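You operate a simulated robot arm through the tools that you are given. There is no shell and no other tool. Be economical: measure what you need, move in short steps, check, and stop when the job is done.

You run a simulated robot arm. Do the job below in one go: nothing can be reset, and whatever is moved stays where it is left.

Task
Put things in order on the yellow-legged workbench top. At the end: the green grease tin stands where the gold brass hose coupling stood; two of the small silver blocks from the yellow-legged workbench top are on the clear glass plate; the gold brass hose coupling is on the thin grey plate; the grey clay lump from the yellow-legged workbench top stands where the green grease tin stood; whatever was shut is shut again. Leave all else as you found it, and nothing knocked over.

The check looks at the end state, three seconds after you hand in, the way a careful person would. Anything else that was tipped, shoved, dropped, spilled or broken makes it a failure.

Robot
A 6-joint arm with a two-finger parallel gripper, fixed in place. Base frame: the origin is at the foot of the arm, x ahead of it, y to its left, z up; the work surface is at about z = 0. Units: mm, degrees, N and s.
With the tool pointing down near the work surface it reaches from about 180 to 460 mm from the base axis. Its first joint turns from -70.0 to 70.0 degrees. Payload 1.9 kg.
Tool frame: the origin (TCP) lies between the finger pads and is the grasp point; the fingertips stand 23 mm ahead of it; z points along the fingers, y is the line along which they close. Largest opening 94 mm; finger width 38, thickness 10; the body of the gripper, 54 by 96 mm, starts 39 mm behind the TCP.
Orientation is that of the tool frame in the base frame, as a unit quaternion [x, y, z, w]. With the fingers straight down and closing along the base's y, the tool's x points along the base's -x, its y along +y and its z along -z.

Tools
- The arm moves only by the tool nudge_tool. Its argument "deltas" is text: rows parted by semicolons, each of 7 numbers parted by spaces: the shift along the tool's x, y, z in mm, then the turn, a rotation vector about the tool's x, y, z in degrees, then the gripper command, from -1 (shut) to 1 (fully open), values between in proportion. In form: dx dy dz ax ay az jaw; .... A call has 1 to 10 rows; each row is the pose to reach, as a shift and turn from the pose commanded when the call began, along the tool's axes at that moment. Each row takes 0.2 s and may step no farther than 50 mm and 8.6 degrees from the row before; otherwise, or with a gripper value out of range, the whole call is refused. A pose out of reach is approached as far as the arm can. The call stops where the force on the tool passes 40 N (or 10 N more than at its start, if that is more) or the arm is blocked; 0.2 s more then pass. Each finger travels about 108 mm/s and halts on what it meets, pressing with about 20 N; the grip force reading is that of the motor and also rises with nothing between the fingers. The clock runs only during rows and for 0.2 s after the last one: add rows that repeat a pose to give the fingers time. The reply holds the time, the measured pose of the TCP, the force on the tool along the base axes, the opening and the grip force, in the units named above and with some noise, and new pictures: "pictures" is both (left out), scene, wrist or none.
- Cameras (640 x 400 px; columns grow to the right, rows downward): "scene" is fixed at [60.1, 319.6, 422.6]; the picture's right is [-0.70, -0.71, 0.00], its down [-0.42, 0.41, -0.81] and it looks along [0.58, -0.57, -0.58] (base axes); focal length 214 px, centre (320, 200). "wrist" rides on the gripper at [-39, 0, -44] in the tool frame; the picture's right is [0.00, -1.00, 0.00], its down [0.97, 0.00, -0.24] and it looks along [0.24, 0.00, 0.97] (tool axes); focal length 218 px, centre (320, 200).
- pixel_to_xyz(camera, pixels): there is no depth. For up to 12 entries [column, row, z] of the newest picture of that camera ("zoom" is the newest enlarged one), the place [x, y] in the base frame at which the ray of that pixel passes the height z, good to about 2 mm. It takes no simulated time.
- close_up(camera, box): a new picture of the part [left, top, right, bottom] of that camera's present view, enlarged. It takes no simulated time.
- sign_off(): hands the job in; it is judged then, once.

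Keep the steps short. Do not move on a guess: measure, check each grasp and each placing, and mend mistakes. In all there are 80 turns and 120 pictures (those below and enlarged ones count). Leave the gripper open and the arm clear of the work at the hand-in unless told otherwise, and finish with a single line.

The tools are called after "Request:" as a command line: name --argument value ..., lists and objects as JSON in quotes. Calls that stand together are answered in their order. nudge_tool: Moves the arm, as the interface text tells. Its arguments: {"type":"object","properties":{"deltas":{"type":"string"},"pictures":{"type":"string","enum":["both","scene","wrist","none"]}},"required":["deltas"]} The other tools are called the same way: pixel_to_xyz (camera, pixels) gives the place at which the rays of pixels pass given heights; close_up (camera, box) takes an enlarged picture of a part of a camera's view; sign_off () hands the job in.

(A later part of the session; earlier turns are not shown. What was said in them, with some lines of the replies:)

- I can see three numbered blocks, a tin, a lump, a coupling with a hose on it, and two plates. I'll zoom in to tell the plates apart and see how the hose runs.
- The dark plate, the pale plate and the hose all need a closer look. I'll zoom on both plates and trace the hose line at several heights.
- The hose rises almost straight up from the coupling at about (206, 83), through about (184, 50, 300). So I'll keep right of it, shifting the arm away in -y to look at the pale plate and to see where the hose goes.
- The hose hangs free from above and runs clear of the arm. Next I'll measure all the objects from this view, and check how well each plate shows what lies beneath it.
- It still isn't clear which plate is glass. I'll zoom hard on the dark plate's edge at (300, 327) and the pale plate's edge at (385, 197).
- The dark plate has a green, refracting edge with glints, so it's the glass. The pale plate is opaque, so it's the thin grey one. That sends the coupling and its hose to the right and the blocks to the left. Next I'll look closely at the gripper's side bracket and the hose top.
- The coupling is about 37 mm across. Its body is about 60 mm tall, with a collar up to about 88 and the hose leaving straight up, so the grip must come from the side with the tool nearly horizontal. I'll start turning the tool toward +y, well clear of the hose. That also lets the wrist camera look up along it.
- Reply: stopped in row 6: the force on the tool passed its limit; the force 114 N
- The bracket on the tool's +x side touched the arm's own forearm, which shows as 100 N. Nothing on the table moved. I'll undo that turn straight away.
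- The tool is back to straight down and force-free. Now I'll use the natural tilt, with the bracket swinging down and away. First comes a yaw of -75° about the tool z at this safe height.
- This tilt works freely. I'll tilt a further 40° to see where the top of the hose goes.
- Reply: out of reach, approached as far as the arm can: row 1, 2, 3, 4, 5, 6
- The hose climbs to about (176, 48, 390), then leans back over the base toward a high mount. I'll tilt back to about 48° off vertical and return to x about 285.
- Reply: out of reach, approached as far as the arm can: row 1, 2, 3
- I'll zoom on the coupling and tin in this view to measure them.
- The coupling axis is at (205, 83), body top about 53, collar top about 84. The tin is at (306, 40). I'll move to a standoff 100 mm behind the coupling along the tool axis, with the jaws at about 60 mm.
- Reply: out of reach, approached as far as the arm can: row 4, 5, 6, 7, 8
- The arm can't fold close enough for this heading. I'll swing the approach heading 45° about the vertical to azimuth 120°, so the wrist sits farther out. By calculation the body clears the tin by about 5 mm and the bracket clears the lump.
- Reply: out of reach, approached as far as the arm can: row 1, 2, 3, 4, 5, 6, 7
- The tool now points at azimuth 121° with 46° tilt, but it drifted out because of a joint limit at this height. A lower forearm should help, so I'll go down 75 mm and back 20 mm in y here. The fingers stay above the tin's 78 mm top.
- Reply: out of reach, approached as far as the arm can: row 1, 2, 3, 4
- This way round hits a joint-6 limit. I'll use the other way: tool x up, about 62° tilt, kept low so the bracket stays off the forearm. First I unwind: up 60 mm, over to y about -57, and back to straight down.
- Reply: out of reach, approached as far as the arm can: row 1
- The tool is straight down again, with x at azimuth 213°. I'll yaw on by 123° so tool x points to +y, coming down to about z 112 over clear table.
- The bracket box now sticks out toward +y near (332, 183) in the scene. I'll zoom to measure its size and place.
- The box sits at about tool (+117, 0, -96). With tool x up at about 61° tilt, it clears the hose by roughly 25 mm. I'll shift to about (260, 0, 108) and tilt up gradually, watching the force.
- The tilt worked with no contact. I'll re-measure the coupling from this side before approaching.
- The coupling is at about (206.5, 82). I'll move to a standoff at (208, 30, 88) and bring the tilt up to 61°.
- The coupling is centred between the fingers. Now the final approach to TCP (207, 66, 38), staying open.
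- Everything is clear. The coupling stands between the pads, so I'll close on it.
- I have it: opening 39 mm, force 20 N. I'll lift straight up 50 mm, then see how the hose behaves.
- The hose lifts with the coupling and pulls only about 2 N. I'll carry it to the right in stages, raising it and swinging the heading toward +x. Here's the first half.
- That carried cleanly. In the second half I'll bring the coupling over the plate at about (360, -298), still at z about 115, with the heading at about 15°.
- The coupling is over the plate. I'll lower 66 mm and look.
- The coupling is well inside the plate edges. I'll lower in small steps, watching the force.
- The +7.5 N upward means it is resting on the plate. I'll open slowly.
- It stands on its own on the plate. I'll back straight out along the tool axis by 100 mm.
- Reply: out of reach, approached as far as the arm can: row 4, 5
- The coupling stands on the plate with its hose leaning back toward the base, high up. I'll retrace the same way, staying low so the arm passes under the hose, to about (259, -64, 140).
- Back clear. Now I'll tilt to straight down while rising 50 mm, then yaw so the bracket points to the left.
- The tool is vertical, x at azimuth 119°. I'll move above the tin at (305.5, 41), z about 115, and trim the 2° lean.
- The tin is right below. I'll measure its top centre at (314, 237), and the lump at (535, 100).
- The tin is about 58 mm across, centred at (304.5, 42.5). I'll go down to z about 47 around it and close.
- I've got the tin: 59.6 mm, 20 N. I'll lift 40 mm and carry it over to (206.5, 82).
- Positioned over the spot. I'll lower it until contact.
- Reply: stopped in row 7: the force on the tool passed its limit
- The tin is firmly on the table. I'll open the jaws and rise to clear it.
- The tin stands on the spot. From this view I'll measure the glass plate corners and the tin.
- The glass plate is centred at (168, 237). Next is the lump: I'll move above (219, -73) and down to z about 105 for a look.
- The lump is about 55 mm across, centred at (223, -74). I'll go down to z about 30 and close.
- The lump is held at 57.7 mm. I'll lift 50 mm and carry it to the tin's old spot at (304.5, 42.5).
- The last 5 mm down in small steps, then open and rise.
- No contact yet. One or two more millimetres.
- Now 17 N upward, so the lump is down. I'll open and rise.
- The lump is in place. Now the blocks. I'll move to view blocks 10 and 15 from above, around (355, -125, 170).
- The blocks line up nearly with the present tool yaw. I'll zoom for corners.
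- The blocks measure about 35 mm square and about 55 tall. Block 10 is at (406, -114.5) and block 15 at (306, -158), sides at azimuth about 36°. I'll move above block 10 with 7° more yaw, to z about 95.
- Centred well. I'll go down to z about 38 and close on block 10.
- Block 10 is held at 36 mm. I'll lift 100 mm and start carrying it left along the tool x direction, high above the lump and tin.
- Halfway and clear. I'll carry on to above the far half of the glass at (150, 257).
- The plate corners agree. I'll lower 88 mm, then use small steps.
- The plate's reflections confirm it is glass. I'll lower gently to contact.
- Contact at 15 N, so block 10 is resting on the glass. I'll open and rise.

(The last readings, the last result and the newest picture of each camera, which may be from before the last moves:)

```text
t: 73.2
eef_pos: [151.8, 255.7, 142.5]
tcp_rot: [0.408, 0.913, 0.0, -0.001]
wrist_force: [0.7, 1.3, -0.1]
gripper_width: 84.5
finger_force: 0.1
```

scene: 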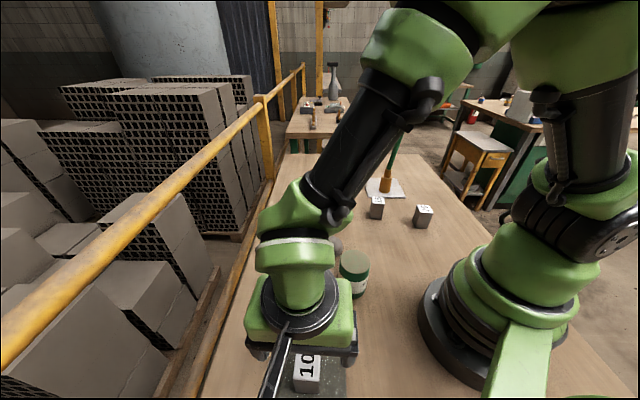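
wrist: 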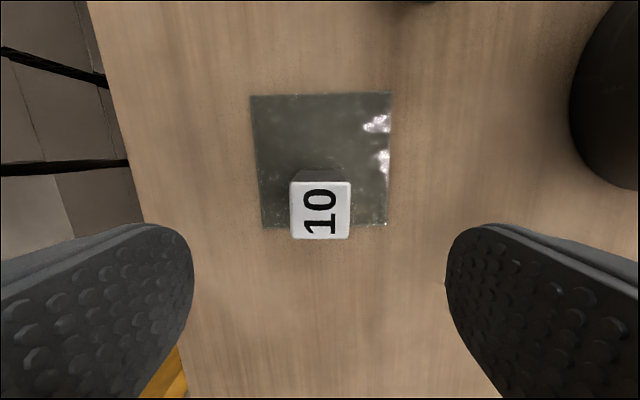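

Block 10 stands on the glass. Back for block 15, moving to above (306, -158) at this height with the yaw back by 6°.

Request:
nudge_tool --deltas "-42 -16 0 0 0 0 0.9; -84 -32 0 0 0 0 0.9; -126 -49 0 0 0 1 0.9; -168 -65 0 0 0 2 0.9; -210 -82 0 0 0 3 0.9; -252 -98 0 0 0 4 0.9; -294 -115 0 0 0 5 0.9; -336 -131 0 0 0 6 0.9; -378 -147 0 0 0 6 0.9; -411.8 -160.6 0 0 0 6 0.9" --pictures "wrist"

Request:
nudge_tool --deltas "0 0 20 0 0 0 0.9; 0 0 42 0 0 0 0.9; 0 0 42 0 0 0 0.9"

```text
t: 75.3
eef_pos: [305.9, -157.7, 140.6]
tcp_rot: [0.456, 0.89, 0.001, 0.0]
wrist_force: [-0.8, -0.2, -0.2]
gripper_width: 89.1
finger_force: 0.0
```

wrist: 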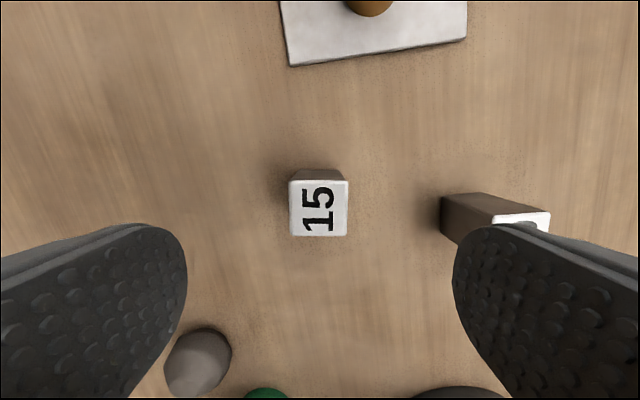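

```text
t: 76.2
eef_pos: [305.3, -157.9, 98.5]
tcp_rot: [0.455, 0.89, 0.0, 0.0]
wrist_force: [0.8, -0.3, -0.6]
gripper_width: 89.4
finger_force: 0.0
```

scene: 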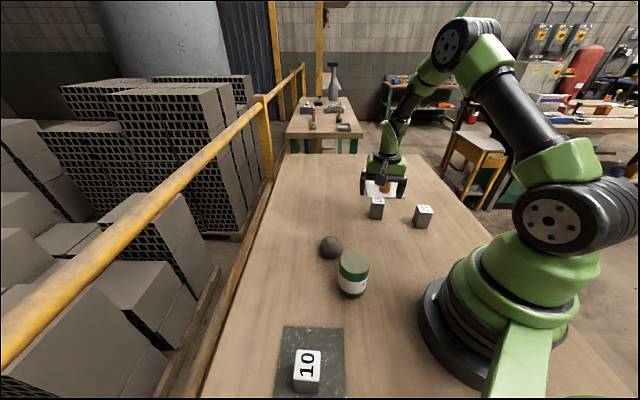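
wrist: 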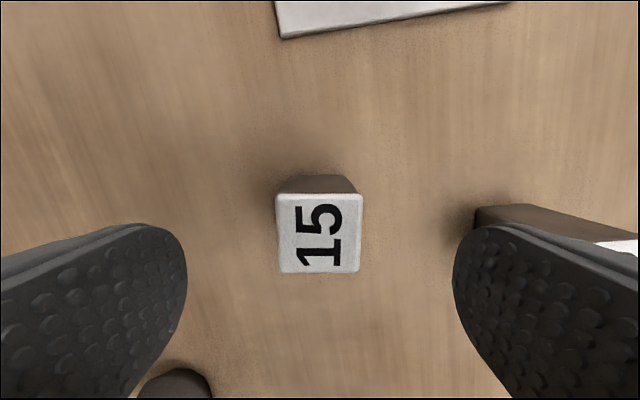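

Block 15 is centred and square to the jaws. I'll go down to z about 38 and close.

Request:
nudge_tool --deltas "-1 0 16 0 0 0 0.9; -1 0 32 0 0 0 0.9; -1 0 48 0 0 0 0.9; -1 0 60 0 0 0 0.9; -1 0 60 0 0 0 0.4; -1 0 60 0 0 0 -0.1; -1 0 60 0 0 0 -1; -1 0 60 0 0 0 -1; -1 0 60 0 0 0 -1; -1 0 60 0 0 0 -1"

```text
t: 78.3
eef_pos: [305.2, -158.3, 39.1]
tcp_rot: [0.456, 0.89, 0.001, -0.001]
wrist_force: [0.9, 0.5, -0.2]
gripper_width: 35.9
finger_force: 19.9
```

scene: 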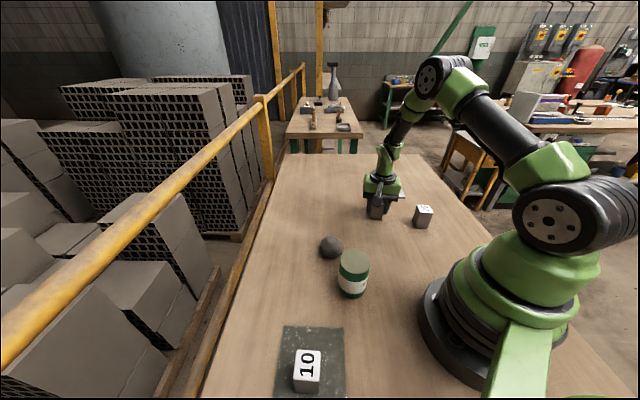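
wrist: 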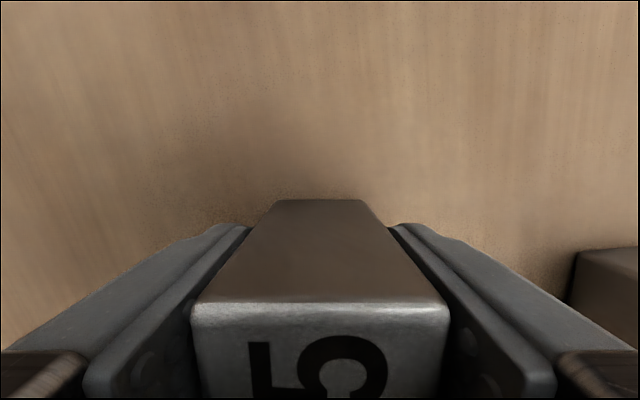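

Block 15 is held at 36 mm. I'll lift 100 mm and carry it left.

Request:
nudge_tool --deltas "0 0 -34 0 0 0 -1; 0 0 -68 0 0 0 -1; 0 0 -100 0 0 0 -1; 41 14 -100 0 0 0 -1; 82 27 -100 0 0 0 -1; 124 41 -100 0 0 0 -1; 165 55 -100 0 0 0 -1; 206 69 -100 0 0 0 -1; 248 83 -100 0 0 -3 -1; 290 97 -100 0 0 -6 -1" --pictures "none"

```text
t: 80.5
eef_pos: [214.5, 133.8, 139.3]
tcp_rot: [0.41, 0.912, 0.002, 0.0]
wrist_force: [-0.2, 0.1, -2.3]
gripper_width: 36.2
finger_force: 19.9
```

Request:
nudge_tool --deltas "40 18 0 0 0 0 -1; 79.8 35.2 0 0 0 0 -1; 79.8 35.2 30 0 0 0 -1; 79.8 35.2 30 0 0 0 -1"

```text
t: 81.5
eef_pos: [188.9, 215.2, 110.0]
tcp_rot: [0.409, 0.912, 0.001, -0.001]
wrist_force: [-0.8, 1.0, -3.3]
gripper_width: 35.9
finger_force: 20.6
```

scene: 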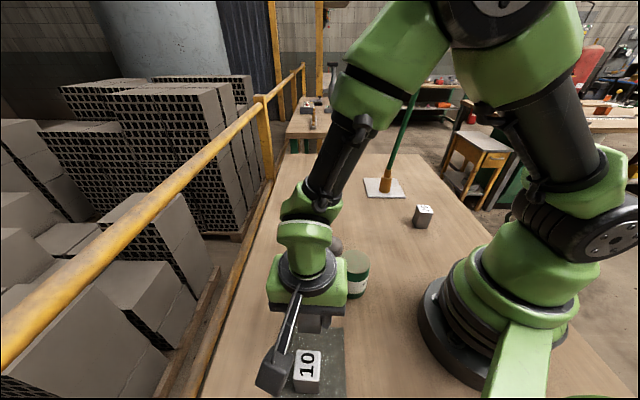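
wrist: 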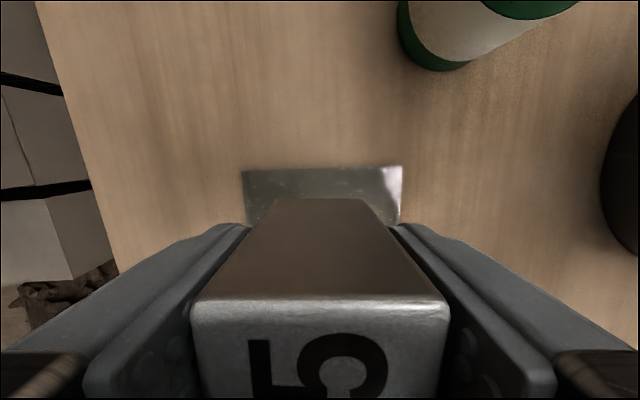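

Over the near half of the glass, clear of block 10. I'll lower 65 mm, then gently more.

Request:
nudge_tool --deltas "0 0 20 0 0 0 -1; 0 0 40 0 0 0 -1; 0 0 58 0 0 0 -1; 0 0 63 0 0 0 -1; 0 0 65 0 0 0 -1; 0 0 66 0 0 0 -1; 0 0 66 0 0 0 -1"

```text
t: 83.2
eef_pos: [189.4, 217.1, 43.8]
tcp_rot: [0.409, 0.912, 0.002, 0.0]
wrist_force: [-0.2, 0.0, -2.9]
gripper_width: 36.1
finger_force: 20.0
```

scene: 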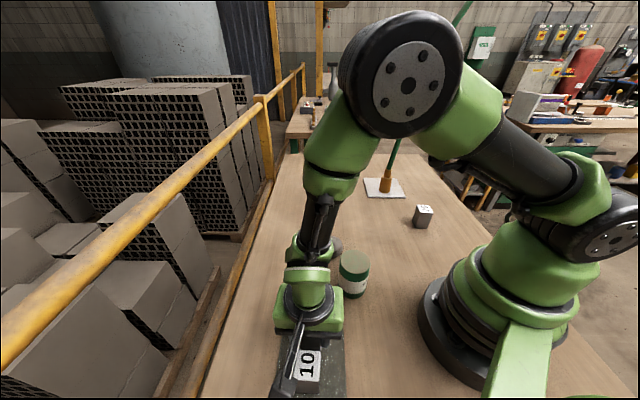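
wrist: 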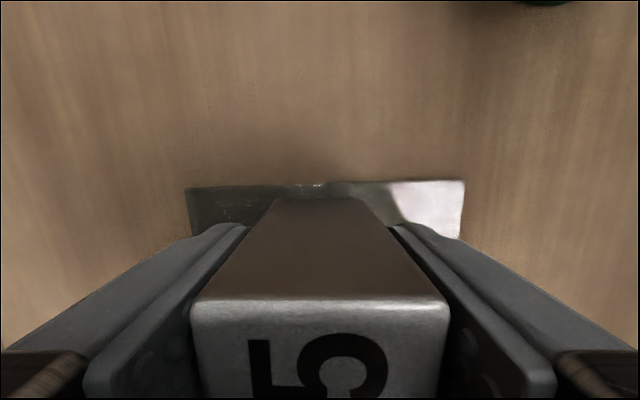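

Request:
nudge_tool --deltas "0 0 1 0 0 0 -1; 0 0 1.8 0 0 0 -1; 0 0 1.8 0 0 0 -1" --pictures "none"

```text
t: 84.0
eef_pos: [189.0, 218.4, 41.8]
tcp_rot: [0.409, 0.913, 0.003, 0.0]
wrist_force: [-2.1, -4.5, 14.8]
gripper_width: 35.9
finger_force: 19.9
```

Contact at 15 N. I'll open and rise straight up.

Request:
nudge_tool --deltas "0 0 -0.5 0 0 0 0; 0 0 -0.5 0 0 0 0.5; 0 0 -0.5 0 0 0 0.8; 0 0 -0.5 0 0 0 0.8; 0 0 -25 0 0 0 0.8; 0 0 -60 0 0 0 0.8; 0 0 -100 0 0 0 0.8; 0 0 -130 0 0 0 0.8"

```text
t: 85.8
eef_pos: [187.7, 216.4, 172.7]
tcp_rot: [0.409, 0.913, 0.0, -0.001]
wrist_force: [0.1, -0.5, 0.1]
gripper_width: 84.5
finger_force: 0.1
```

scene: 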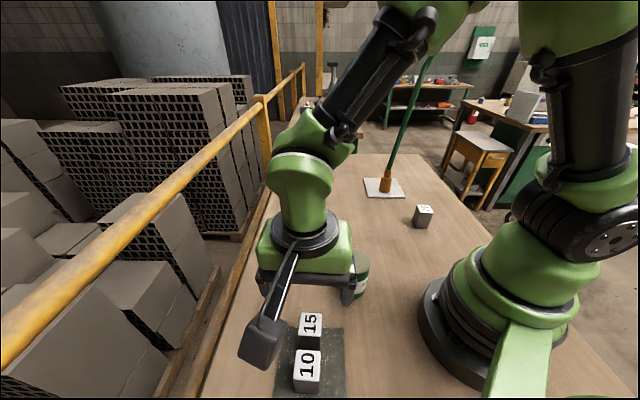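
wrist: 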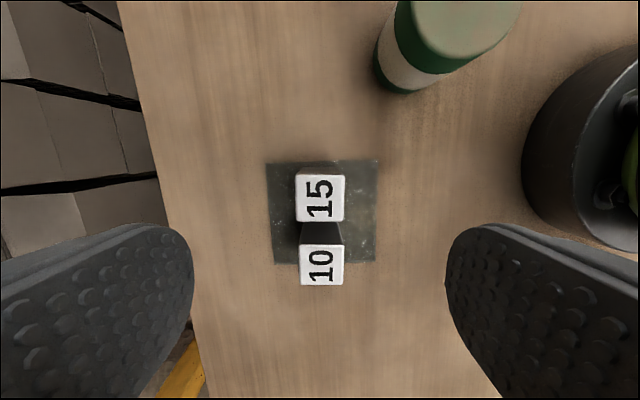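

Both blocks stand on the glass. I'll move the arm up and clear to the middle, and check the whole table.

Request:
nudge_tool --deltas "-40 -11 -20 0 0 0 1; -81 -22 -40 0 0 0 1; -121 -33 -60 0 0 0 1; -162 -44 -80 0 0 0 1; -162 -44 -80 0 0 0 1"

Request:
close_up --camera "scene" --box '[230, 160, 470, 310]'

Request:
close_up --camera "scene" --box '[240, 300, 400, 400]'

```text
t: 87.0
eef_pos: [265.7, 65.9, 253.6]
tcp_rot: [0.408, 0.913, 0.002, 0.0]
wrist_force: [0.1, 0.2, 0.4]
gripper_width: 93.9
finger_force: 0.1
```

scene: 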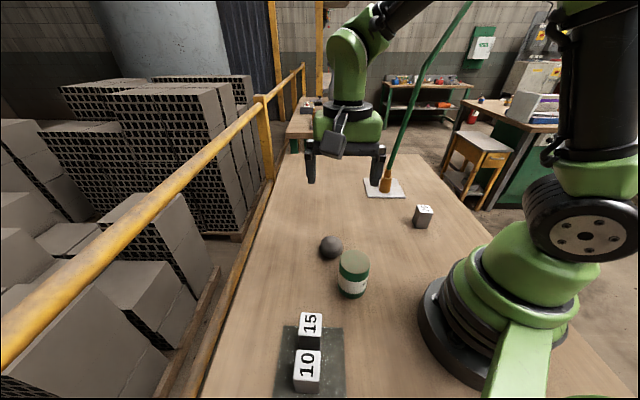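
wrist: 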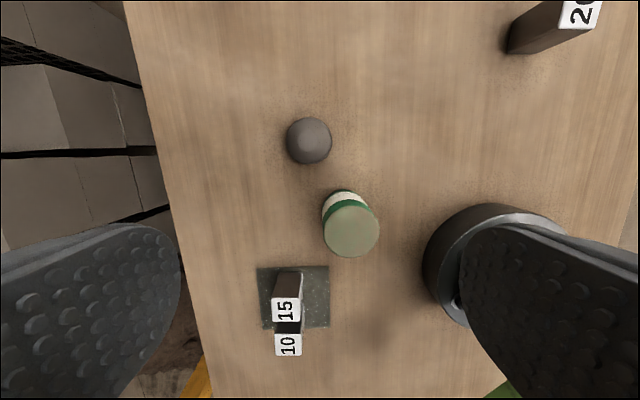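

```text
2.67 times, centred on (350, 235) of scene
```

zoom: 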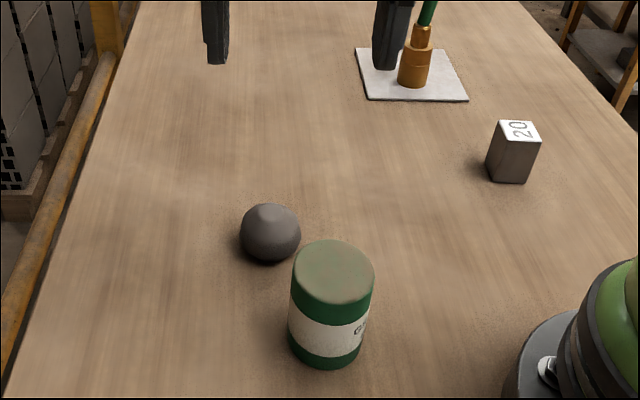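

```text
4.00 times, centred on (320, 350) of scene
```

zoom: 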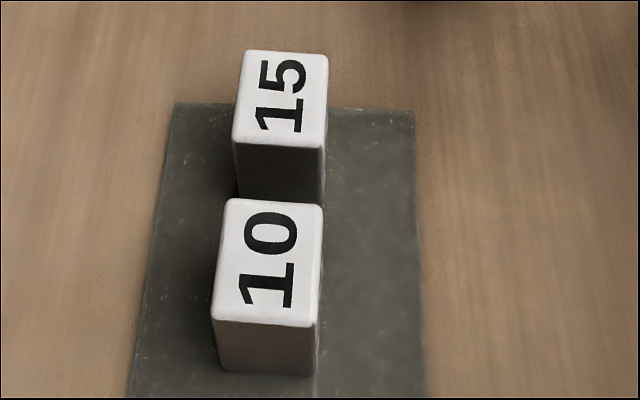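

Everything stands as asked. The coupling is on the pale grey plate, the tin is on the coupling's old spot, and the lump is on the tin's. Blocks 10 and 15 are on the glass, and block 20 is untouched. The jaws are open and the arm is clear, so I'm handing in.

Request:
sign_off

```text
The job is handed in.
```

The job is done and handed in: coupling on the grey plate, tin where the coupling stood, lump where the tin stood, blocks 10 and 15 on the glass plate, nothing knocked over, and nothing needed opening or shutting.
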